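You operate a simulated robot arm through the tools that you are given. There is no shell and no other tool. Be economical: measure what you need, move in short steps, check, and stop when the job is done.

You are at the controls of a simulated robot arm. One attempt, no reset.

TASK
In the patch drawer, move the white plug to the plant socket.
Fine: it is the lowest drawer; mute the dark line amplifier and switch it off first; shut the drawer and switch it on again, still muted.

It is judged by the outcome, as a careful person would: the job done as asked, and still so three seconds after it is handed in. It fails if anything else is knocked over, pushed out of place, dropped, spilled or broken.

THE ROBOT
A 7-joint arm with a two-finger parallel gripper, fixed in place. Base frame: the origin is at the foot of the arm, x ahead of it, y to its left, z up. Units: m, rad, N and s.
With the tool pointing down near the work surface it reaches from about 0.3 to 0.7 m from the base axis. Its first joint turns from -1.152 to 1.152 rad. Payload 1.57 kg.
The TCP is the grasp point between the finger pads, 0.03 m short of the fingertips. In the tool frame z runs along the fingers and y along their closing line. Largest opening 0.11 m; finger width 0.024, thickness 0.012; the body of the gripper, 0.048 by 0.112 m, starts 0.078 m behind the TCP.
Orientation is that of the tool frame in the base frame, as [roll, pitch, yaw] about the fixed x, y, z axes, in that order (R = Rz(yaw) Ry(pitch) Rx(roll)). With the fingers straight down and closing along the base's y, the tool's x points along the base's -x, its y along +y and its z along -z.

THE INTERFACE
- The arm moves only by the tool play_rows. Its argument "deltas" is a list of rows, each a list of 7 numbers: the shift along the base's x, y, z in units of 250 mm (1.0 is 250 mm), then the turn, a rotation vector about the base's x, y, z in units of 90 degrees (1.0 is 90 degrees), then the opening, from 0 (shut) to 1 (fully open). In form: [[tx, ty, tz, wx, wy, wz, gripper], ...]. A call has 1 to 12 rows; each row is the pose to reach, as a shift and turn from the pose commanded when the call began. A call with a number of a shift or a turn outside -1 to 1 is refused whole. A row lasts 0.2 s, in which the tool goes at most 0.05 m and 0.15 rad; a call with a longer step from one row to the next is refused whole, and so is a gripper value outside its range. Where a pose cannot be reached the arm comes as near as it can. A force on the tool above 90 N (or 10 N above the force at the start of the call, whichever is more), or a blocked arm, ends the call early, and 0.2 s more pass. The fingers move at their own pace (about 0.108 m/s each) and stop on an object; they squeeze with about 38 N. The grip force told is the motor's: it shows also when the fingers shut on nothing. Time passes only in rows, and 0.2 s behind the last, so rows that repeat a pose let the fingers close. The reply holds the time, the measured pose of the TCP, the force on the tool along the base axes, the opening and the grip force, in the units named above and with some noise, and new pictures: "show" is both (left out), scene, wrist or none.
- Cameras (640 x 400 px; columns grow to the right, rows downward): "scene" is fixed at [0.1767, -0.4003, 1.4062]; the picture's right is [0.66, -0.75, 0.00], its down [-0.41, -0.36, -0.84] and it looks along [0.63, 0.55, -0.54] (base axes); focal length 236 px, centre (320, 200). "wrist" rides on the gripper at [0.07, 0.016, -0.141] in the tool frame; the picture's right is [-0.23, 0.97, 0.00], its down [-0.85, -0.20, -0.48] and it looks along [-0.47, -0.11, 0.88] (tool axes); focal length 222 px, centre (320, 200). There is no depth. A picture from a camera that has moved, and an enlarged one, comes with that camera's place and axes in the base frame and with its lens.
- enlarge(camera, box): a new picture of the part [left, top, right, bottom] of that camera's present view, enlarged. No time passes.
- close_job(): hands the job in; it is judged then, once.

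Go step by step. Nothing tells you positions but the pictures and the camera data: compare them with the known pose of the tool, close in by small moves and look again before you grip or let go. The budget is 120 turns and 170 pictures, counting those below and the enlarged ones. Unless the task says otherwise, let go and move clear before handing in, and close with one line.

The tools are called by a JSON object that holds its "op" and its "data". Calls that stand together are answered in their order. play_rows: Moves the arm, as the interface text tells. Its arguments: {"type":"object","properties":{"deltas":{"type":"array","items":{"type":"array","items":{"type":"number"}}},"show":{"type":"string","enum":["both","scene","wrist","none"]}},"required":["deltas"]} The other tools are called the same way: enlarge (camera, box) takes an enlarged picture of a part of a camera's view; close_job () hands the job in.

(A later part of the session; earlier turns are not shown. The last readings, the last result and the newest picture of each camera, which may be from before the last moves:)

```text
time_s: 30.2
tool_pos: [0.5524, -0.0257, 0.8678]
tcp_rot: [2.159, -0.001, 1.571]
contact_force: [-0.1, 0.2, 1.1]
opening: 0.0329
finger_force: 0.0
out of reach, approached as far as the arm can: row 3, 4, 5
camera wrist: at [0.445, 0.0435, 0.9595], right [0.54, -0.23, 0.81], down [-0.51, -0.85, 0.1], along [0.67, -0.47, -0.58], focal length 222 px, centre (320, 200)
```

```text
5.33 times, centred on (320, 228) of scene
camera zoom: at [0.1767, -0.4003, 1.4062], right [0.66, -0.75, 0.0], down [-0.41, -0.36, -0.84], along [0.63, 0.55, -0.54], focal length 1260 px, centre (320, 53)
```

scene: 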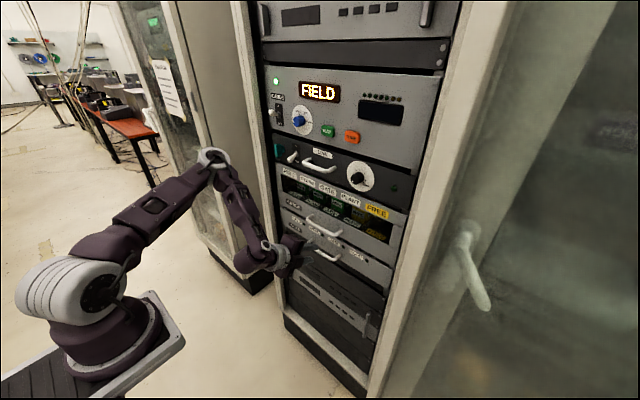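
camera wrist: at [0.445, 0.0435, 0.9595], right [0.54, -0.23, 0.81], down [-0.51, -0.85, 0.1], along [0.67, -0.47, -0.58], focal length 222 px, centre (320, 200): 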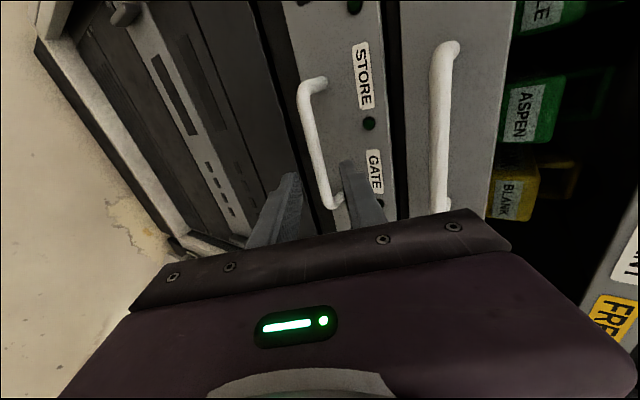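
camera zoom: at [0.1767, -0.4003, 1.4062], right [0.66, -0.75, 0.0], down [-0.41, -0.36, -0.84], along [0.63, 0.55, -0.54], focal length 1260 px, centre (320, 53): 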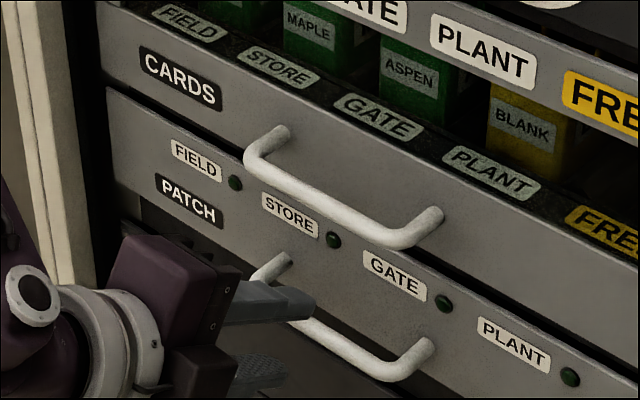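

The bar lies right on the gripper axis, about 80 mm ahead of the TCP. I'll advance about 58 mm along the axis.

{"op": "play_rows", "data": {"deltas": [[0.07, 0, -0.046, 0, 0, 0, 0.3], [0.14, 0, -0.092, 0, 0, 0, 0.3], [0.193, 0, -0.128, 0, 0, 0, 0.3], [0.193, 0, -0.128, 0, 0, 0, 0.3]]}}

{"op": "enlarge", "data": {"camera": "scene", "box": [260, 190, 380, 265]}}

```text
time_s: 31.2
tool_pos: [0.6016, -0.0273, 0.8351]
tcp_rot: [2.16, 0.001, 1.572]
contact_force: [0.2, 0.0, 0.4]
opening: 0.0329
finger_force: 0.1
camera wrist: at [0.4939, 0.0423, 0.9265], right [0.54, -0.23, 0.81], down [-0.51, -0.86, 0.1], along [0.67, -0.47, -0.58], focal length 222 px, centre (320, 200)
```

scene: 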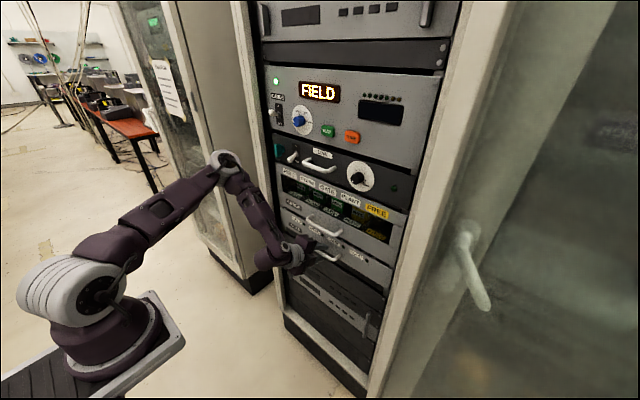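
wrist: 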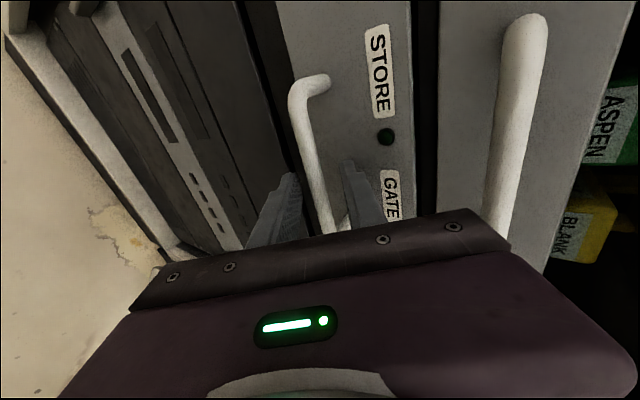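

```text
5.33 times, centred on (320, 228) of scene
camera zoom: at [0.1767, -0.4003, 1.4062], right [0.66, -0.75, 0.0], down [-0.41, -0.36, -0.84], along [0.63, 0.55, -0.54], focal length 1260 px, centre (320, 53)
```

zoom: 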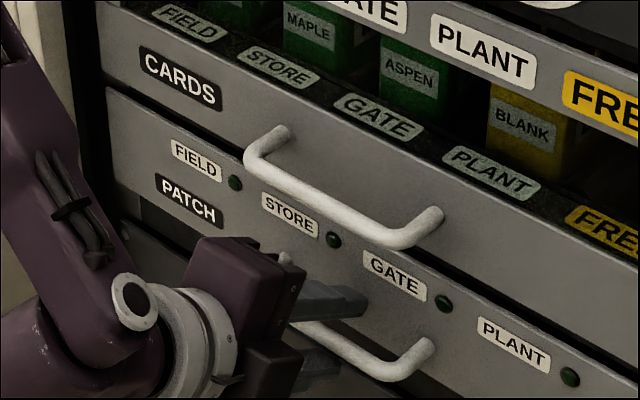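

The bar is between the fingers with no contact. I'll close on it and pull gently.

{"op": "play_rows", "data": {"deltas": [[0, 0, 0, 0, 0, 0, 0.05], [0, 0, 0, 0, 0, 0, 0.05], [0, 0, 0, 0, 0, 0, 0.05], [-0.04, 0, 0, 0, 0, 0, 0.05], [-0.1, 0, 0, 0, 0, 0, 0.05], [-0.16, 0, 0, 0, 0, 0, 0.05]]}}

```text
time_s: 32.6
tool_pos: [0.5698, -0.0235, 0.8479]
tcp_rot: [2.162, -0.001, 1.571]
contact_force: [-3.7, -0.3, -19.0]
opening: 0.022
finger_force: 9.1
out of reach, approached as far as the arm can: row 5, 6
camera wrist: at [0.4608, 0.0458, 0.9401], right [0.54, -0.23, 0.81], down [-0.51, -0.86, 0.1], along [0.67, -0.46, -0.58], focal length 222 px, centre (320, 200)
```

scene: 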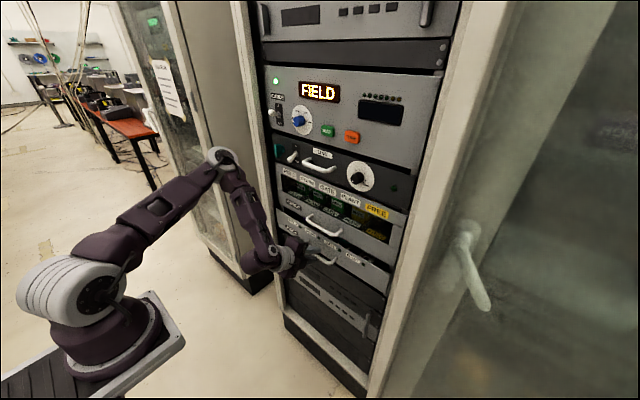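
wrist: 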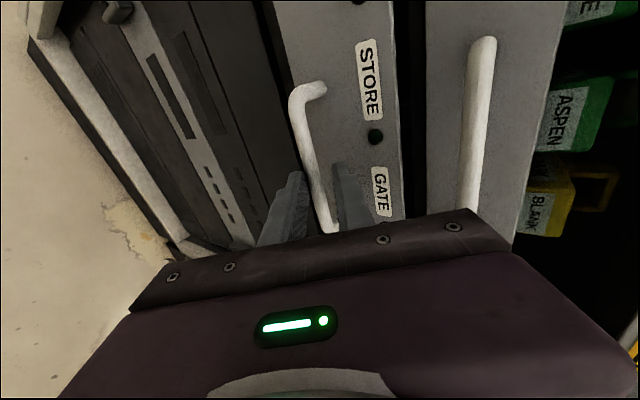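

The drawer has come out about 30 mm, but the wrist limit lifted the tool. I'll steepen the tilt while pulling further.

{"op": "play_rows", "data": {"deltas": [[0, 0, -0.025, 0, 0.04, 0, 0.05], [0, 0, -0.04, 0, 0.08, 0, 0.05], [-0.04, 0, -0.04, 0, 0.14, 0, 0.05], [-0.08, 0, -0.04, 0, 0.2, 0, 0.05], [-0.12, 0, -0.035, 0, 0.25, 0, 0.05], [-0.16, 0, -0.035, 0, 0.29, 0, 0.05]]}}

{"op": "enlarge", "data": {"camera": "scene", "box": [260, 190, 380, 265]}}

```text
time_s: 34.0
tool_pos: [0.5267, -0.024, 0.8365]
tcp_rot: [2.618, -0.001, 1.572]
contact_force: [-0.6, -1.7, -9.8]
opening: 0.0119
finger_force: 20.7
camera wrist: at [0.4711, 0.0462, 0.9673], right [0.84, -0.23, 0.49], down [-0.41, -0.85, 0.32], along [0.34, -0.47, -0.81], focal length 222 px, centre (320, 200)
```

scene: 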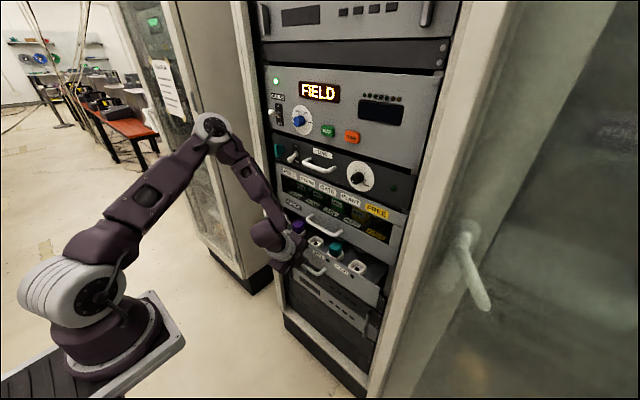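
wrist: 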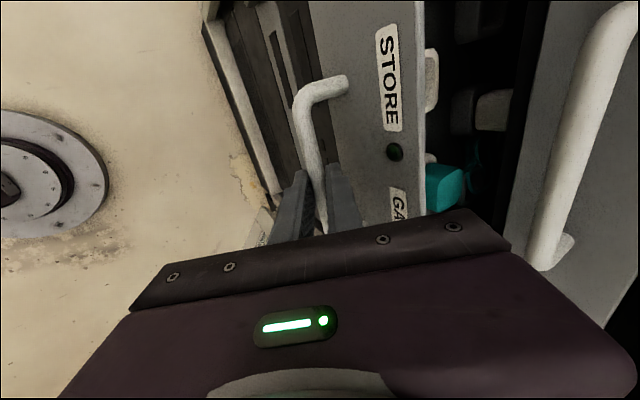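

```text
5.33 times, centred on (320, 228) of scene
camera zoom: at [0.1768, -0.4003, 1.4061], right [0.66, -0.75, 0.0], down [-0.41, -0.36, -0.84], along [0.63, 0.55, -0.54], focal length 1260 px, centre (320, 53)
```

zoom: 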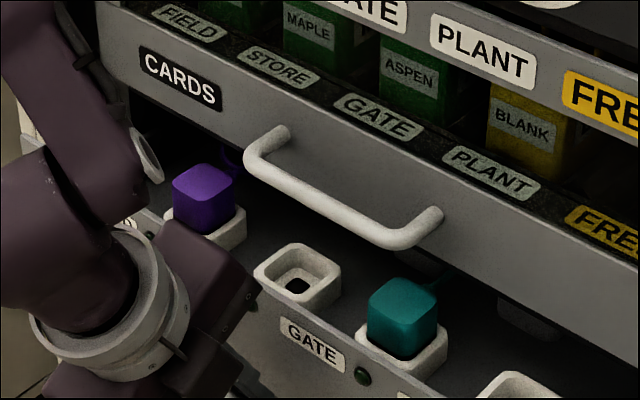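

The drawer is opening nicely, with coloured plugs sitting in sockets. I'll keep pulling.

{"op": "play_rows", "data": {"deltas": [[-0.08, 0, 0, 0, 0.02, 0, 0.05], [-0.16, 0, 0, 0, 0.04, 0, 0.05], [-0.24, 0, 0, 0, 0.06, 0, 0.05], [-0.32, 0, 0, 0, 0.08, 0, 0.05], [-0.4, 0, 0, 0, 0.1, 0, 0.05]]}}

{"op": "enlarge", "data": {"camera": "scene", "box": [240, 200, 400, 300]}}

```text
time_s: 35.2
tool_pos: [0.429, -0.0228, 0.8397]
tcp_rot: [2.771, -0.001, 1.572]
contact_force: [1.7, 4.6, -16.5]
opening: 0.0121
finger_force: 29.0
camera wrist: at [0.3935, 0.0462, 0.9776], right [0.91, -0.23, 0.35], down [-0.36, -0.86, 0.37], along [0.22, -0.46, -0.86], focal length 222 px, centre (320, 200)
```

scene: 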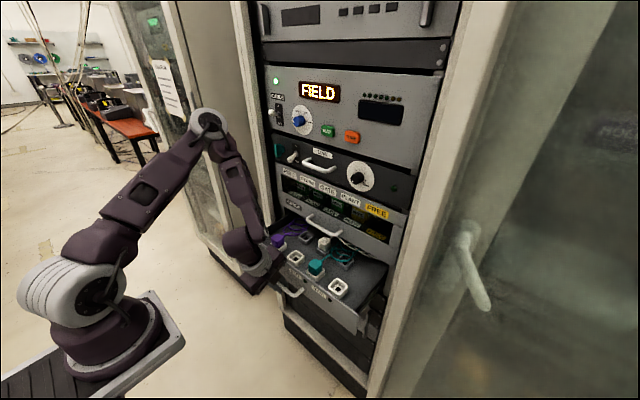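
wrist: 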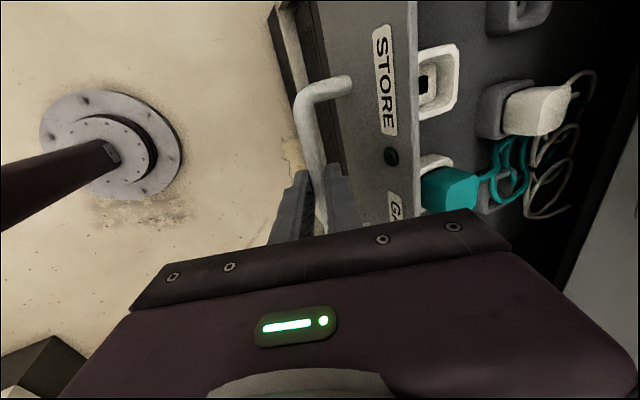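

```text
4.00 times, centred on (320, 250) of scene
camera zoom: at [0.177, -0.4002, 1.4061], right [0.66, -0.75, 0.0], down [-0.41, -0.36, -0.84], along [0.63, 0.55, -0.54], focal length 945 px, centre (320, 0)
```

zoom: 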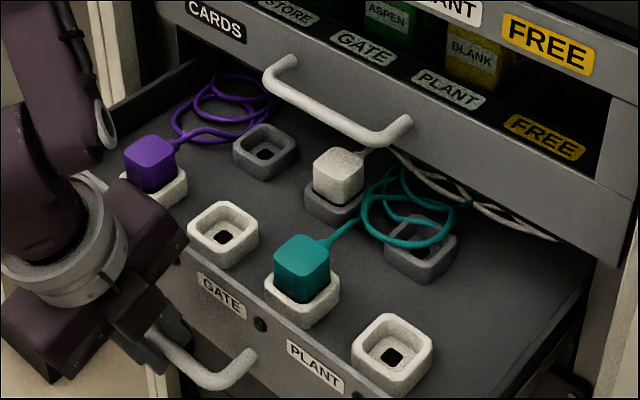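

The white plug sits in a dark parking socket at the back, and the PLANT socket is front-right and empty. The plug is still close under the CARDS handle, so I'll pull the drawer out further.

{"op": "play_rows", "data": {"deltas": [[-0.06, 0, 0, 0, 0.02, 0, 0.05], [-0.12, 0, 0, 0, 0.04, 0, 0.05], [-0.18, 0, 0, 0, 0.06, 0, 0.05], [-0.24, 0, 0, 0, 0.08, 0, 0.05], [-0.28, 0, 0, 0, 0.1, 0, 0.05]]}}

{"op": "enlarge", "data": {"camera": "scene", "box": [240, 200, 400, 300]}}

```text
time_s: 36.4
tool_pos: [0.3569, -0.0244, 0.8386]
tcp_rot: [2.93, 0.0, 1.57]
contact_force: [-1.4, 5.9, 23.8]
opening: 0.0117
finger_force: 29.0
camera wrist: at [0.3446, 0.0458, 0.9798], right [0.95, -0.23, 0.2], down [-0.3, -0.85, 0.43], along [0.08, -0.47, -0.88], focal length 222 px, centre (320, 200)
```

scene: 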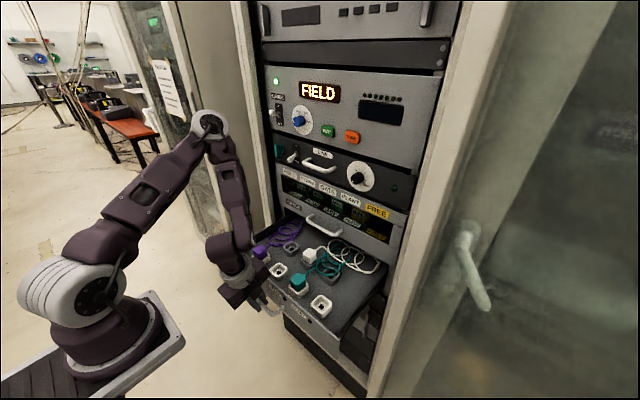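
wrist: 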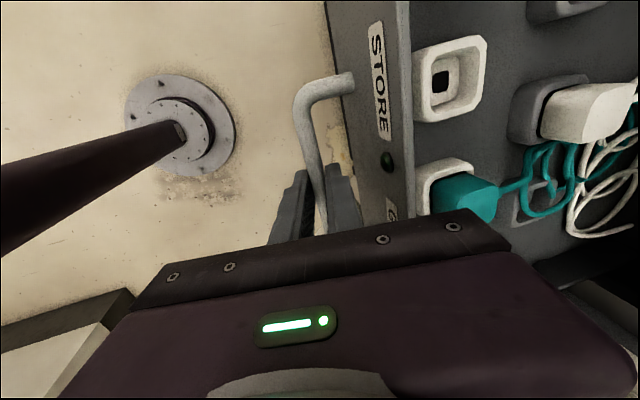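

```text
4.00 times, centred on (320, 250) of scene
camera zoom: at [0.1764, -0.4001, 1.4062], right [0.66, -0.75, 0.0], down [-0.41, -0.36, -0.84], along [0.63, 0.55, -0.54], focal length 945 px, centre (320, 0)
```

zoom: 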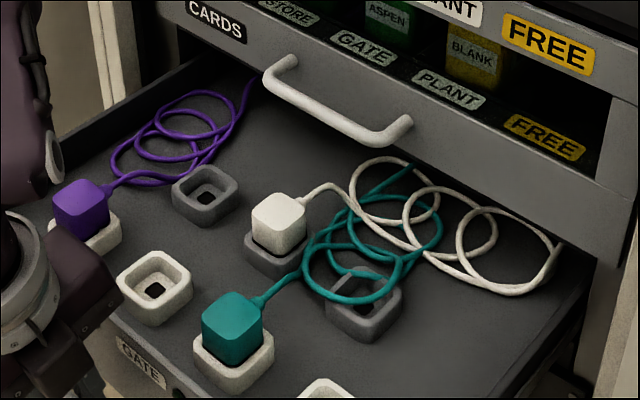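

The white plug is now clear of the CARDS handle at about (0.54, -0.04). I'll open the fingers slightly, withdraw upward from the handle, and go to a vertical tool pose.

{"op": "play_rows", "data": {"deltas": [[0, 0, 0, 0, 0, 0, 0.19], [0, 0, 0, 0, 0, 0, 0.19], [-0.021, 0, 0.1, 0, 0, 0, 0.19], [-0.042, 0, 0.2, 0, 0, 0, 0.19], [-0.063, 0, 0.36, 0, 0, 0, 0.19], [-0.063, 0, 0.5, 0, 0, 0, 0.19], [-0.063, 0, 0.6, 0, 0.07, 0, 0.3], [-0.063, 0, 0.6, 0, 0.135, 0, 0.4]]}}

{"op": "play_rows", "data": {"deltas": [[0, 0, 0, 0, 0, 0.09, 0.5], [0.04, 0, 0, 0, 0, 0.18, 0.5], [0.08, 0, 0, 0, 0, 0.27, 0.5], [0.12, 0, 0, 0, 0, 0.36, 0.5], [0.16, 0, 0, 0, 0, 0.45, 0.5], [0.2, 0, 0, 0, 0, 0.54, 0.5], [0.24, 0, 0, 0, 0, 0.63, 0.5], [0.28, 0, 0, 0, 0, 0.72, 0.5], [0.32, 0, 0, 0, 0, 0.81, 0.5], [0.36, 0, 0, 0, 0, 0.9, 0.5], [0.4, 0, 0, 0, 0, 0.95, 0.5], [0.4, 0, 0, 0, 0, 1, 0.5]]}}

```text
time_s: 38.2
tool_pos: [0.342, -0.0239, 0.9891]
tcp_rot: [3.141, 0.001, 1.571]
contact_force: [0.6, -1.1, -0.1]
opening: 0.0441
finger_force: 0.0
out of reach, approached as far as the arm can: row 4
camera wrist: at [0.3588, 0.0456, 1.1306], right [0.97, -0.23, 0.0], down [-0.2, -0.85, 0.48], along [-0.11, -0.47, -0.88], focal length 222 px, centre (320, 200)
```

scene: 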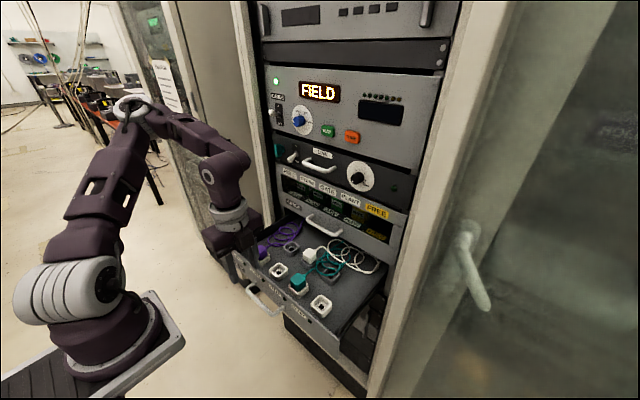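
wrist: 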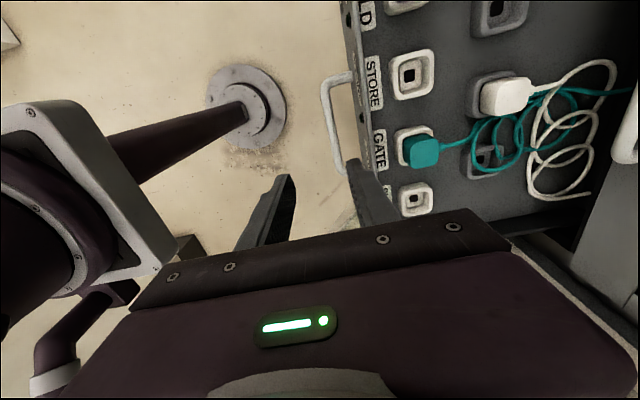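

```text
time_s: 40.8
tool_pos: [0.4429, -0.0227, 0.9888]
tcp_rot: [-3.141, -0.001, -3.14]
contact_force: [1.7, -0.2, -1.1]
opening: 0.0552
finger_force: 0.0
camera wrist: at [0.3737, -0.0072, 1.1303], right [0.23, 0.97, 0.0], down [0.86, -0.2, 0.48], along [0.47, -0.11, -0.88], focal length 222 px, centre (320, 200)
```

scene: 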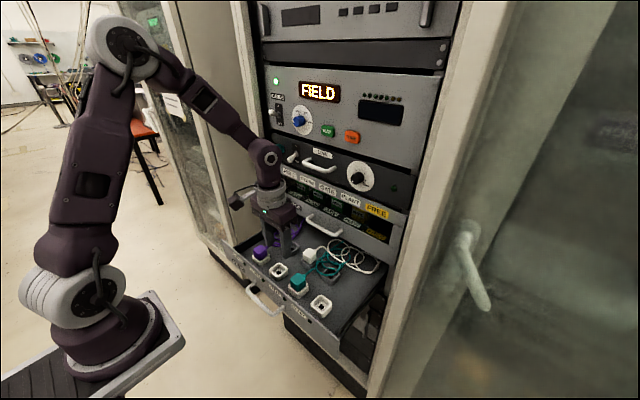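
wrist: 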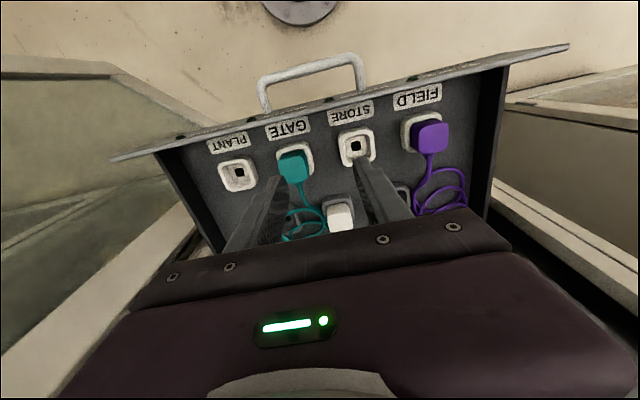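

The labels inside the drawer confirm PLANT is the empty socket at the far right (-y). I'll zoom in on both cameras to measure.

{"op": "enlarge", "data": {"camera": "wrist", "box": [200, 120, 440, 270]}}

{"op": "enlarge", "data": {"camera": "scene", "box": [260, 235, 388, 315]}}

```text
2.67 times, centred on (320, 195) of wrist
camera zoom: at [0.3737, -0.0072, 1.1303], right [0.23, 0.97, 0.0], down [0.86, -0.2, 0.48], along [0.47, -0.11, -0.88], focal length 592 px, centre (320, 213)
```

zoom: 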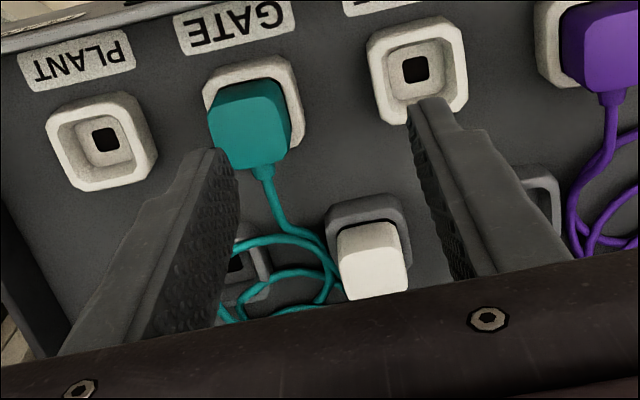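

```text
5.00 times, centred on (324, 275) of scene
camera zoom: at [0.1767, -0.4003, 1.4062], right [0.66, -0.75, 0.0], down [-0.41, -0.36, -0.84], along [0.63, 0.55, -0.54], focal length 1182 px, centre (300, -175)
```

zoom: 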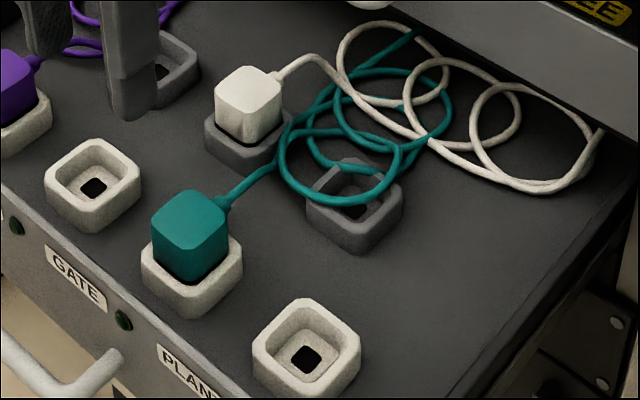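

Plug top is about (0.563, -0.021, 0.855) and the PLANT socket rim about (0.466, -0.153, 0.828). I'll tilt the tool about 15° to keep the wrist away from the handles above, and hover over the plug.

{"op": "play_rows", "data": {"deltas": [[0.06, 0.008, 0, 0, -0.06, 0, 0.55], [0.13, 0.008, 0, 0, -0.12, 0, 0.55], [0.2, 0.008, -0.06, 0, -0.167, 0, 0.55], [0.3, 0.008, -0.15, 0, -0.167, 0, 0.55], [0.4, 0.008, -0.24, 0, -0.167, 0, 0.55], [0.4, 0.008, -0.24, 0, -0.167, 0, 0.55]]}}

{"op": "enlarge", "data": {"camera": "wrist", "box": [240, 120, 400, 220]}}

{"op": "enlarge", "data": {"camera": "scene", "box": [250, 205, 378, 285]}}

```text
time_s: 42.2
tool_pos: [0.5419, -0.0223, 0.925]
tcp_rot: [3.14, 0.263, 3.14]
contact_force: [0.1, -0.3, 0.0]
opening: 0.0606
finger_force: 0.0
camera wrist: at [0.439, -0.007, 1.0443], right [0.22, 0.97, 0.06], down [0.7, -0.2, 0.68], along [0.68, -0.11, -0.73], focal length 222 px, centre (320, 200)
```

scene: 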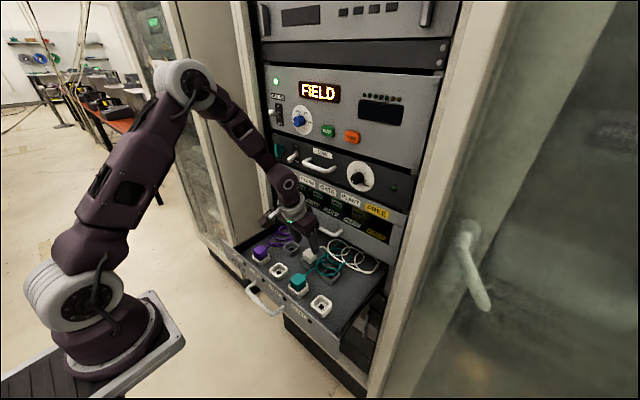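
wrist: 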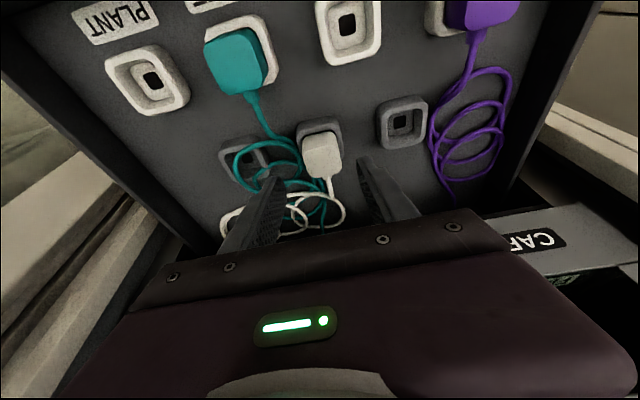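

```text
4.00 times, centred on (320, 170) of wrist
camera zoom: at [0.439, -0.007, 1.0443], right [0.22, 0.97, 0.06], down [0.7, -0.2, 0.68], along [0.68, -0.11, -0.73], focal length 888 px, centre (320, 320)
```

zoom: 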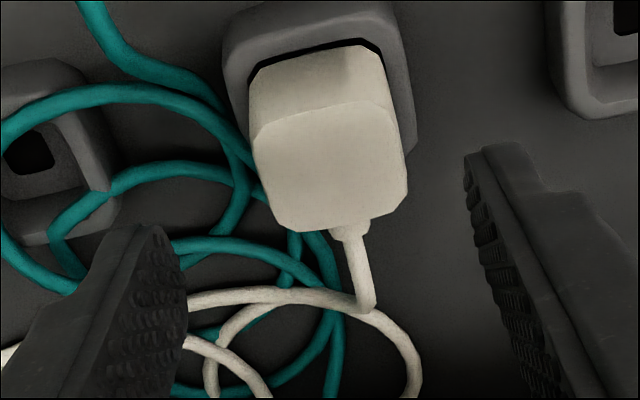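

```text
5.00 times, centred on (314, 245) of scene
camera zoom: at [0.1767, -0.4003, 1.4062], right [0.66, -0.75, 0.0], down [-0.41, -0.36, -0.84], along [0.63, 0.55, -0.54], focal length 1182 px, centre (350, -25)
```

zoom: 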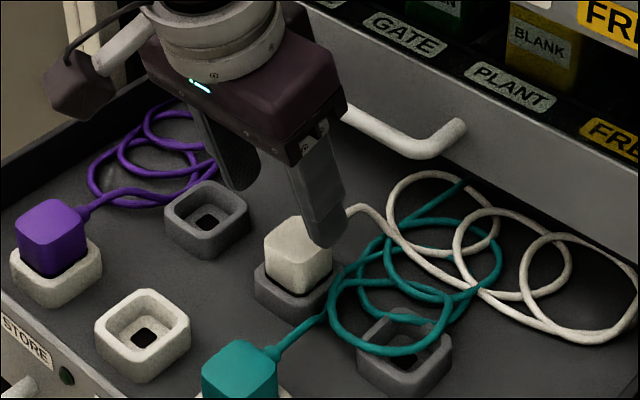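

The plug top measures (0.562, -0.021, 0.859), centred between the fingers. I'll descend around it.

{"op": "play_rows", "data": {"deltas": [[0.03, 0.004, -0.07, 0, 0, 0, 0.5], [0.06, 0.004, -0.14, 0, 0, 0, 0.5], [0.06, 0.004, -0.19, 0, 0, 0, 0.5], [0.06, 0.004, -0.215, 0, 0, 0, 0.5], [0.06, 0.004, -0.215, 0, 0, 0, 0.5]]}}

{"op": "enlarge", "data": {"camera": "wrist", "box": [240, 120, 400, 220]}}

{"op": "enlarge", "data": {"camera": "scene", "box": [250, 205, 378, 285]}}

```text
time_s: 43.4
tool_pos: [0.5577, -0.0212, 0.8742]
tcp_rot: [-3.139, 0.262, -3.141]
contact_force: [0.3, 0.3, 0.0]
opening: 0.0553
finger_force: 0.0
camera wrist: at [0.4541, -0.0056, 0.9925], right [0.22, 0.97, 0.06], down [0.7, -0.2, 0.68], along [0.68, -0.11, -0.73], focal length 222 px, centre (320, 200)
```

scene: 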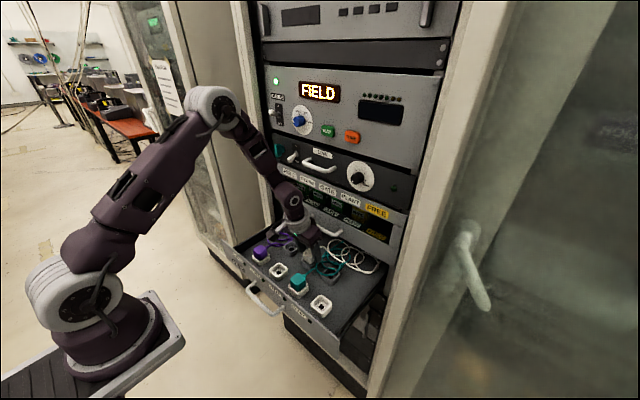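
wrist: 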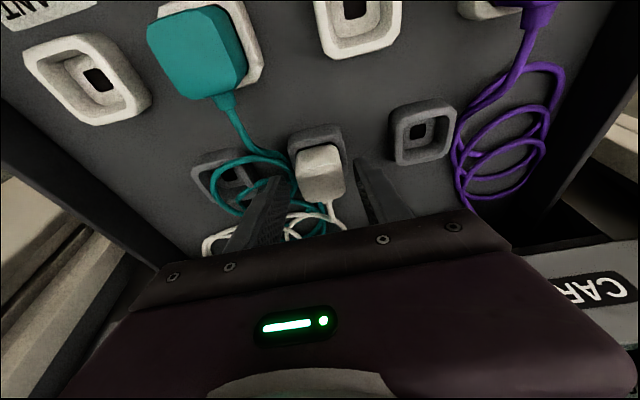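

```text
4.00 times, centred on (320, 170) of wrist
camera zoom: at [0.4541, -0.0056, 0.9925], right [0.22, 0.97, 0.06], down [0.7, -0.2, 0.68], along [0.68, -0.11, -0.73], focal length 888 px, centre (320, 320)
```

zoom: 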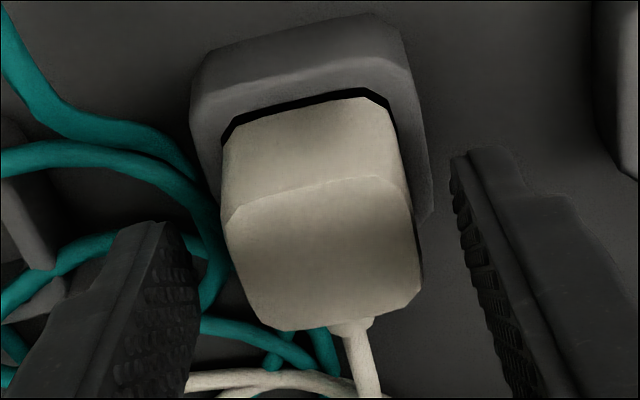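

```text
5.00 times, centred on (314, 245) of scene
camera zoom: at [0.1767, -0.4003, 1.4062], right [0.66, -0.75, 0.0], down [-0.41, -0.36, -0.84], along [0.63, 0.55, -0.54], focal length 1182 px, centre (350, -25)
```

zoom: 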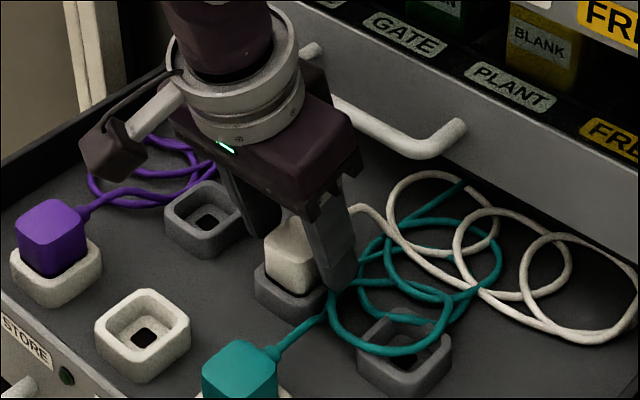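

{"op": "play_rows", "data": {"deltas": [[0, 0, -0.014, 0, 0, 0, 0.5], [0, 0, -0.014, 0, 0, 0, 0.3], [0, 0, -0.014, 0, 0, 0, 0.2], [0, 0, -0.014, 0, 0, 0, 0.2], [0, 0, -0.014, 0, 0, 0, 0.2]]}}

{"op": "enlarge", "data": {"camera": "wrist", "box": [240, 120, 400, 220]}}

```text
time_s: 44.6
tool_pos: [0.5573, -0.0223, 0.8723]
tcp_rot: [3.141, 0.261, 3.142]
contact_force: [-0.1, 0.4, 0.2]
opening: 0.035
finger_force: 37.9
camera wrist: at [0.4536, -0.0051, 0.9894], right [0.22, 0.97, 0.06], down [0.7, -0.2, 0.68], along [0.68, -0.11, -0.73], focal length 222 px, centre (320, 200)
```

scene: 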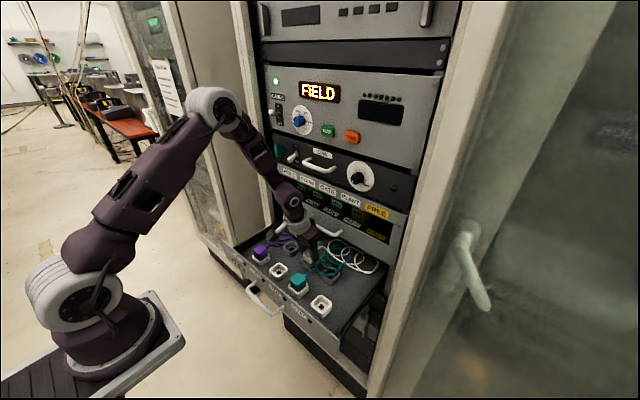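
wrist: 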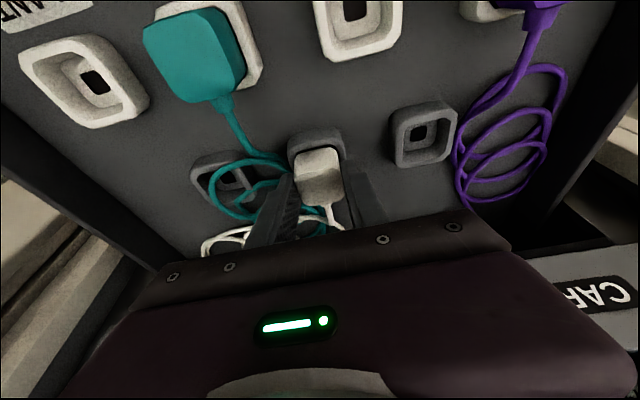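

```text
4.00 times, centred on (320, 170) of wrist
camera zoom: at [0.4536, -0.0051, 0.9894], right [0.22, 0.97, 0.06], down [0.7, -0.2, 0.68], along [0.68, -0.11, -0.73], focal length 888 px, centre (320, 320)
```

zoom: 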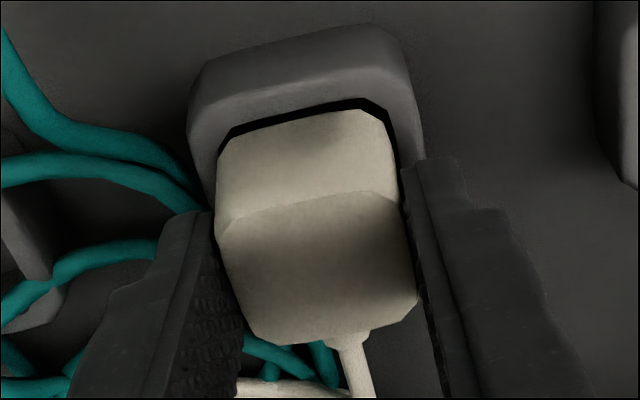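

The plug is gripped at 35 mm. I'll lift it straight up.

{"op": "play_rows", "data": {"deltas": [[0, 0, 0.05, 0, 0, 0, 0.2], [0, 0, 0.1, 0, 0, 0, 0.2], [0, 0, 0.16, 0, 0, 0, 0.2], [0, 0, 0.24, 0, 0, 0, 0.2], [0, 0, 0.24, 0, 0, 0, 0.2]]}}

{"op": "enlarge", "data": {"camera": "wrist", "box": [0, 0, 400, 250]}}

{"op": "enlarge", "data": {"camera": "scene", "box": [250, 215, 378, 315]}}

```text
time_s: 45.8
tool_pos: [0.5583, -0.0213, 0.9298]
tcp_rot: [3.14, 0.262, 3.141]
contact_force: [0.4, -0.1, -0.9]
opening: 0.0348
finger_force: 37.1
camera wrist: at [0.454, -0.0052, 1.0494], right [0.22, 0.97, 0.06], down [0.7, -0.2, 0.68], along [0.68, -0.11, -0.73], focal length 222 px, centre (320, 200)
```

scene: 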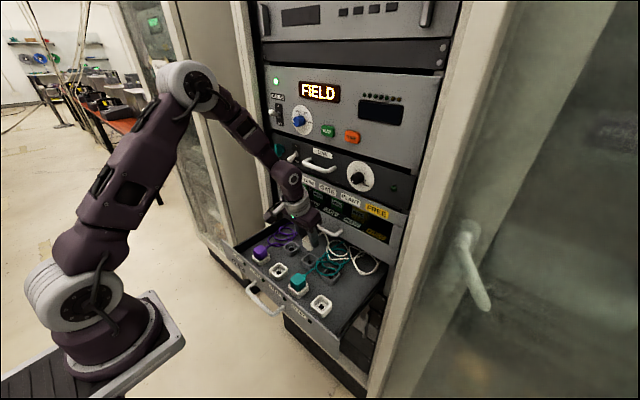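
wrist: 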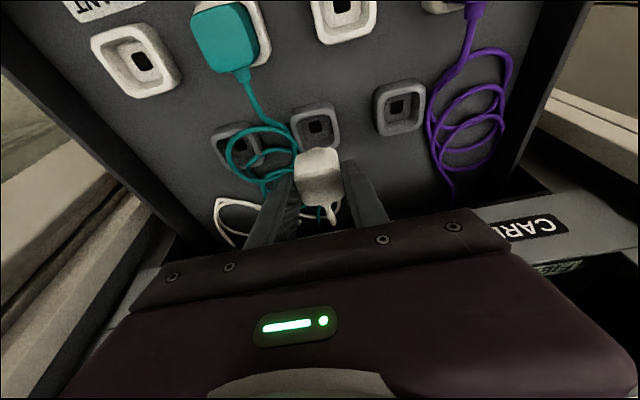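

```text
1.60 times, centred on (200, 125) of wrist
camera zoom: at [0.454, -0.0052, 1.0494], right [0.22, 0.97, 0.06], down [0.7, -0.2, 0.68], along [0.68, -0.11, -0.73], focal length 355 px, centre (512, 320)
```

zoom: 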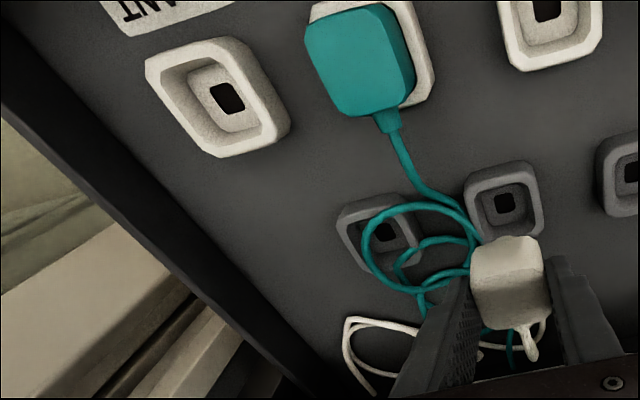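

```text
4.00 times, centred on (314, 265) of scene
camera zoom: at [0.1767, -0.4003, 1.4062], right [0.66, -0.75, 0.0], down [-0.41, -0.36, -0.84], along [0.63, 0.55, -0.54], focal length 945 px, centre (344, -60)
```

zoom: 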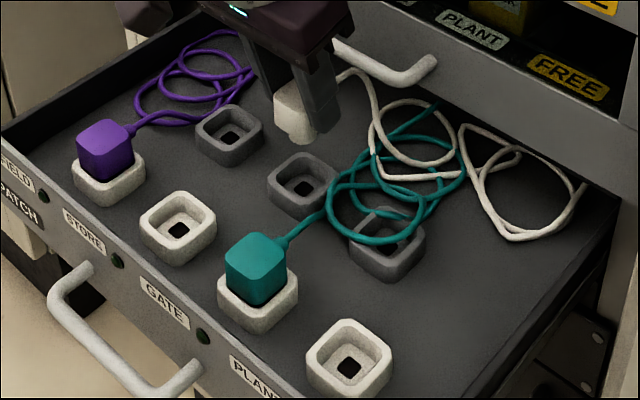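

The plug is out. I'll raise it further and carry it over to hover above PLANT.

{"op": "play_rows", "data": {"deltas": [[0, 0, 0.12, 0, 0, 0, 0.2], [-0.1, -0.13, 0.12, 0, 0, 0, 0.2], [-0.2, -0.27, 0.12, 0, 0, 0, 0.2], [-0.3, -0.4, 0.12, 0, 0, 0, 0.2], [-0.382, -0.53, 0.12, 0, 0, 0, 0.2], [-0.382, -0.53, 0, 0, 0, 0, 0.2], [-0.382, -0.53, 0, 0, 0, 0, 0.2]]}}

{"op": "enlarge", "data": {"camera": "wrist", "box": [220, 90, 420, 215]}}

{"op": "enlarge", "data": {"camera": "scene", "box": [260, 245, 372, 315]}}

```text
time_s: 47.4
tool_pos: [0.4602, -0.1517, 0.9296]
tcp_rot: [-3.14, 0.265, 3.141]
contact_force: [-0.3, -1.1, -0.8]
opening: 0.0352
finger_force: 38.2
camera wrist: at [0.3558, -0.1358, 1.0481], right [0.22, 0.97, 0.06], down [0.7, -0.2, 0.68], along [0.68, -0.11, -0.73], focal length 222 px, centre (320, 200)
```

scene: 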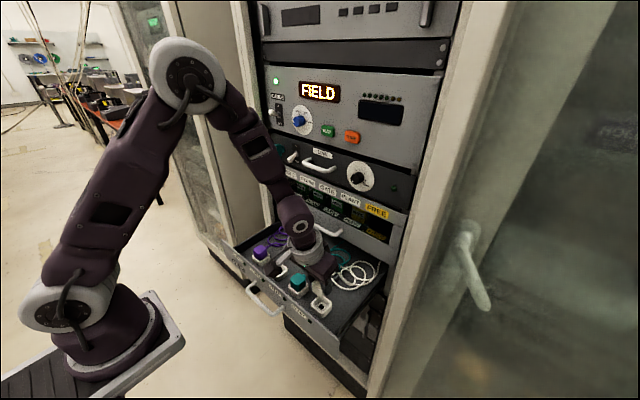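
wrist: 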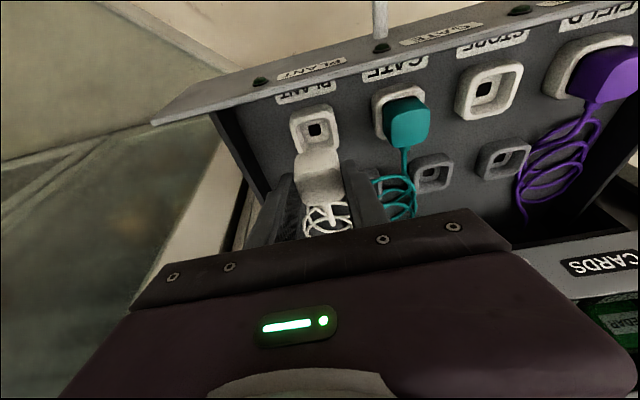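

```text
3.20 times, centred on (320, 152) of wrist
camera zoom: at [0.3558, -0.1358, 1.0481], right [0.22, 0.97, 0.06], down [0.7, -0.2, 0.68], along [0.68, -0.11, -0.73], focal length 711 px, centre (320, 352)
```

zoom: 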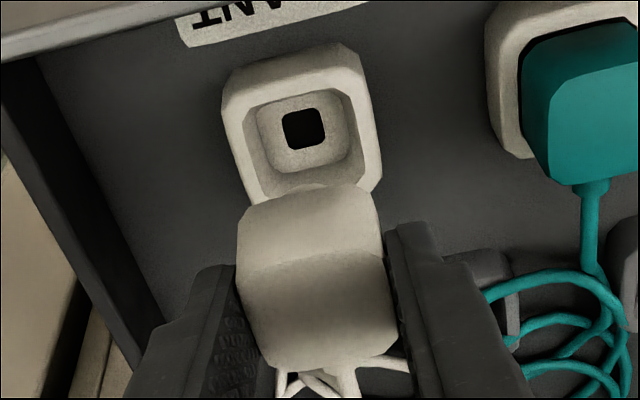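

```text
5.71 times, centred on (316, 280) of scene
camera zoom: at [0.1767, -0.4003, 1.4062], right [0.66, -0.75, 0.0], down [-0.41, -0.36, -0.84], along [0.63, 0.55, -0.54], focal length 1350 px, centre (343, -257)
```

zoom: 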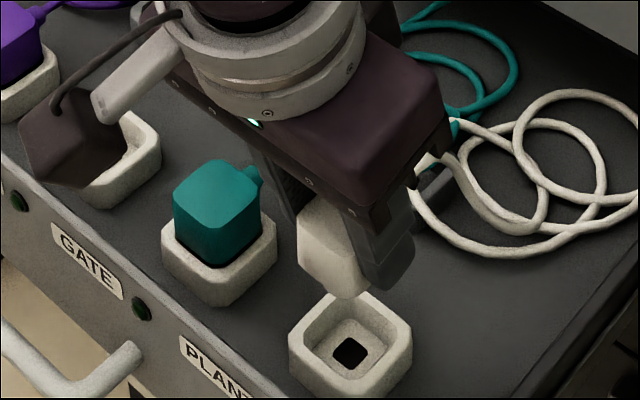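

The plug is almost above PLANT. By comparing with the view over the original socket, it needs about 3 mm more in x. I'll correct that, lower partway and look again.

{"op": "play_rows", "data": {"deltas": [[0.012, -0.003, 0, 0, 0, 0, 0.2], [0.012, -0.003, -0.05, 0, 0, 0, 0.2], [0.012, -0.003, -0.08, 0, 0, 0, 0.2], [0.012, -0.003, -0.08, 0, 0, 0, 0.2]]}}

{"op": "enlarge", "data": {"camera": "wrist", "box": [256, 100, 384, 180]}}

{"op": "enlarge", "data": {"camera": "scene", "box": [280, 260, 360, 310]}}

```text
time_s: 48.4
tool_pos: [0.4633, -0.1544, 0.9103]
tcp_rot: [3.139, 0.261, -3.141]
contact_force: [0.5, 0.2, -1.4]
opening: 0.0349
finger_force: 38.4
camera wrist: at [0.3605, -0.1377, 1.0281], right [0.22, 0.97, 0.06], down [0.7, -0.2, 0.68], along [0.68, -0.11, -0.73], focal length 222 px, centre (320, 200)
```

scene: 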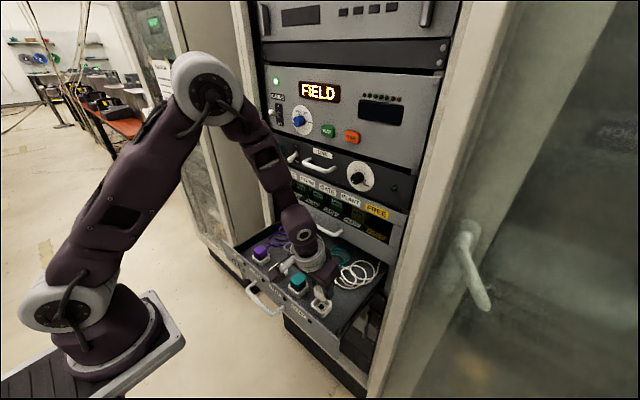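
wrist: 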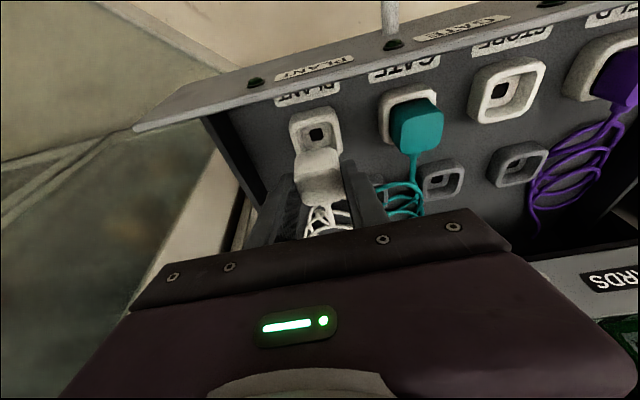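

```text
5.00 times, centred on (320, 140) of wrist
camera zoom: at [0.3605, -0.1377, 1.0281], right [0.22, 0.97, 0.06], down [0.7, -0.2, 0.68], along [0.68, -0.11, -0.73], focal length 1111 px, centre (320, 500)
```

zoom: 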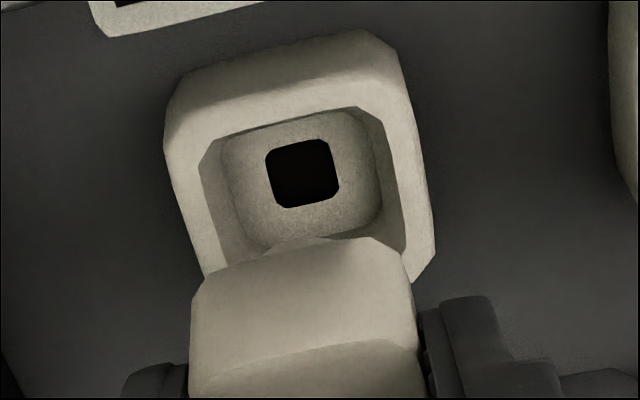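

```text
8.00 times, centred on (320, 285) of scene
camera zoom: at [0.1767, -0.4003, 1.4062], right [0.66, -0.75, 0.0], down [-0.41, -0.36, -0.84], along [0.63, 0.55, -0.54], focal length 1891 px, centre (320, -480)
```

zoom: 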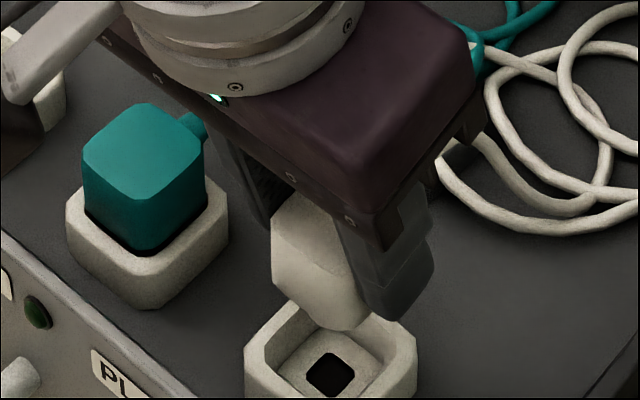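

The alignment is within 2 mm. I'll apply a small y correction and lower to about 15 mm above seated.

{"op": "play_rows", "data": {"deltas": [[-0.003, 0.007, 0, 0, 0, 0, 0.2], [-0.003, 0.007, -0.04, 0, 0, 0, 0.2], [-0.003, 0.007, -0.08, 0, 0, 0, 0.2], [-0.003, 0.007, -0.09, 0, 0, 0, 0.2]]}}

{"op": "enlarge", "data": {"camera": "wrist", "box": [256, 100, 384, 180]}}

{"op": "enlarge", "data": {"camera": "scene", "box": [280, 260, 360, 310]}}

```text
time_s: 49.4
tool_pos: [0.4642, -0.1515, 0.888]
tcp_rot: [3.141, 0.263, 3.14]
contact_force: [0.7, 0.2, 0.5]
opening: 0.035
finger_force: 38.4
camera wrist: at [0.361, -0.1359, 1.0058], right [0.22, 0.97, 0.06], down [0.7, -0.2, 0.68], along [0.68, -0.11, -0.73], focal length 222 px, centre (320, 200)
```

scene: 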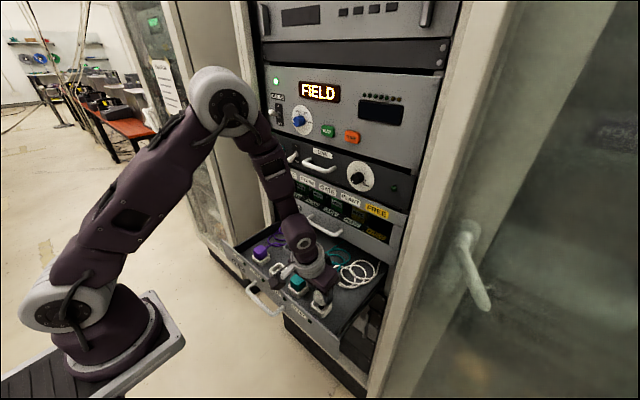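
wrist: 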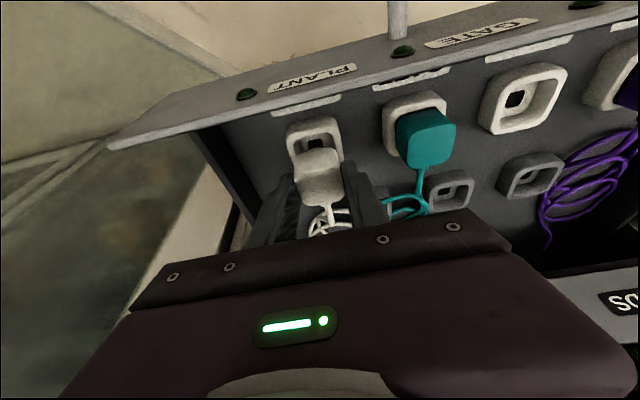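

```text
5.00 times, centred on (320, 140) of wrist
camera zoom: at [0.361, -0.1359, 1.0058], right [0.22, 0.97, 0.06], down [0.7, -0.2, 0.68], along [0.68, -0.11, -0.73], focal length 1111 px, centre (320, 500)
```

zoom: 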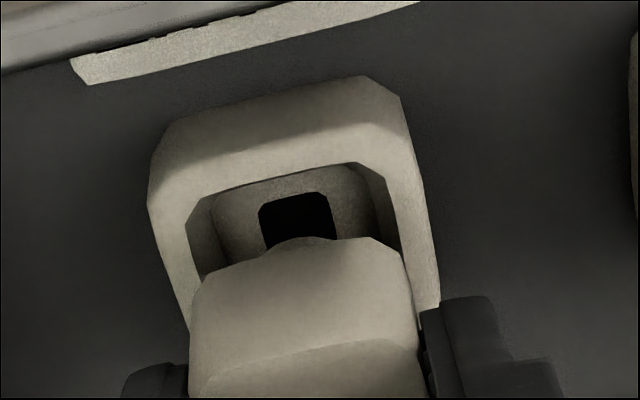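

```text
8.00 times, centred on (320, 285) of scene
camera zoom: at [0.1767, -0.4003, 1.4062], right [0.66, -0.75, 0.0], down [-0.41, -0.36, -0.84], along [0.63, 0.55, -0.54], focal length 1891 px, centre (320, -480)
```

zoom: 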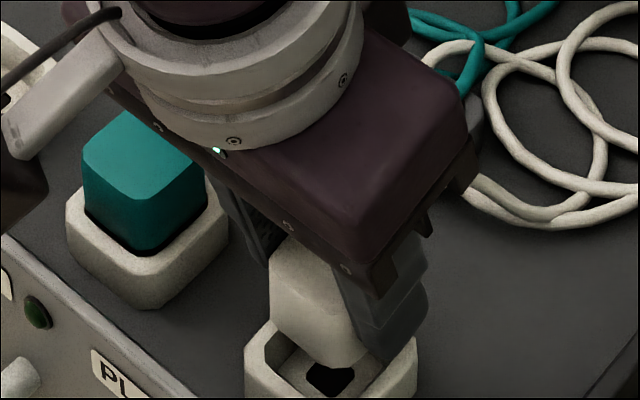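

The plug is well centred in the socket mouth. I'll lower it gently to the seated height.

{"op": "play_rows", "data": {"deltas": [[-0.002, 0, -0.02, 0, 0, 0, 0.2], [-0.002, 0, -0.04, 0, 0, 0, 0.2], [-0.002, 0, -0.055, 0, 0, 0, 0.2], [-0.002, 0, -0.064, 0, 0, 0, 0.2]]}}

{"op": "enlarge", "data": {"camera": "wrist", "box": [256, 100, 384, 180]}}

{"op": "enlarge", "data": {"camera": "scene", "box": [280, 260, 360, 310]}}

```text
time_s: 50.4
tool_pos: [0.4638, -0.1505, 0.8726]
tcp_rot: [-3.142, 0.259, 3.14]
contact_force: [-1.0, 0.4, -3.5]
opening: 0.0349
finger_force: 38.3
camera wrist: at [0.36, -0.1357, 0.9909], right [0.22, 0.97, 0.06], down [0.7, -0.2, 0.68], along [0.68, -0.11, -0.73], focal length 222 px, centre (320, 200)
```

scene: 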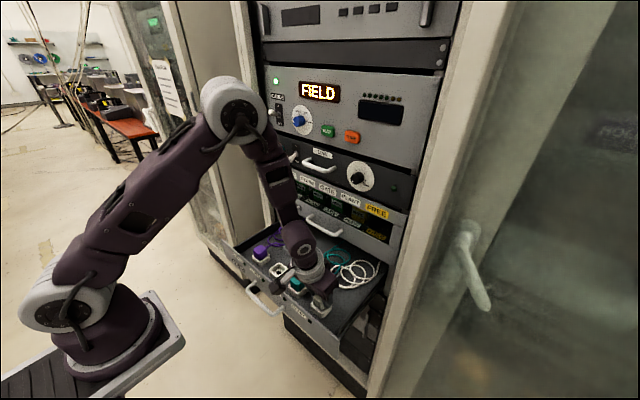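
wrist: 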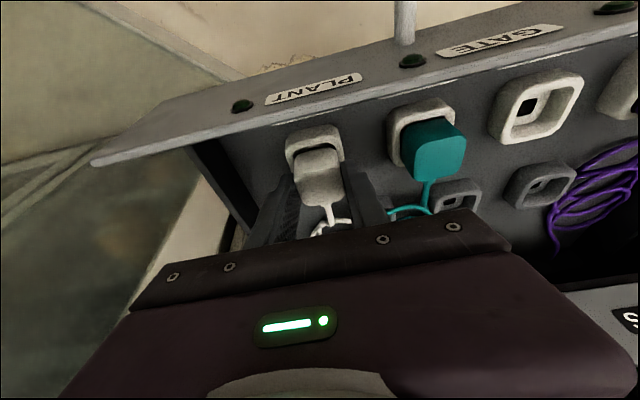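

```text
5.00 times, centred on (320, 140) of wrist
camera zoom: at [0.36, -0.1357, 0.9909], right [0.22, 0.97, 0.06], down [0.7, -0.2, 0.68], along [0.68, -0.11, -0.73], focal length 1111 px, centre (320, 500)
```

zoom: 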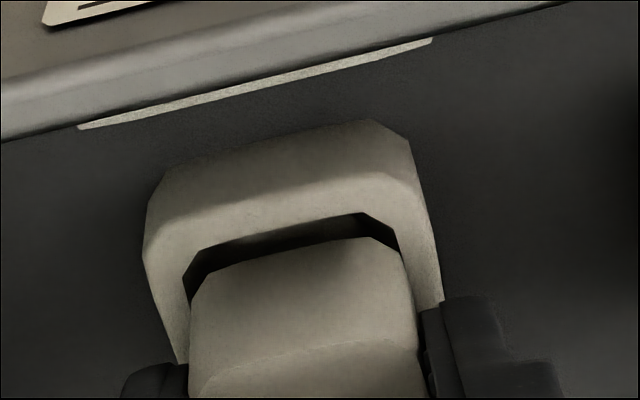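

```text
8.00 times, centred on (320, 285) of scene
camera zoom: at [0.1768, -0.4003, 1.4061], right [0.66, -0.75, 0.0], down [-0.41, -0.36, -0.84], along [0.63, 0.55, -0.54], focal length 1891 px, centre (320, -480)
```

zoom: 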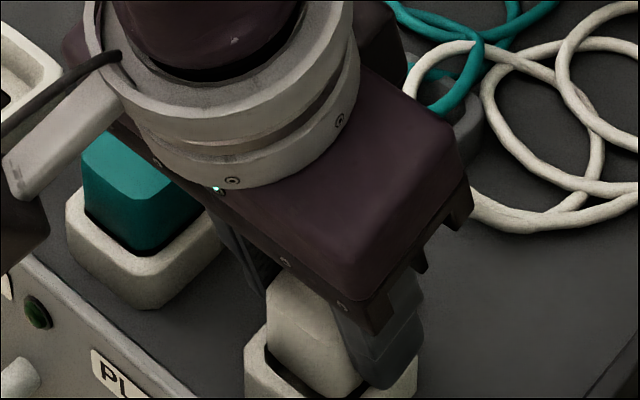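

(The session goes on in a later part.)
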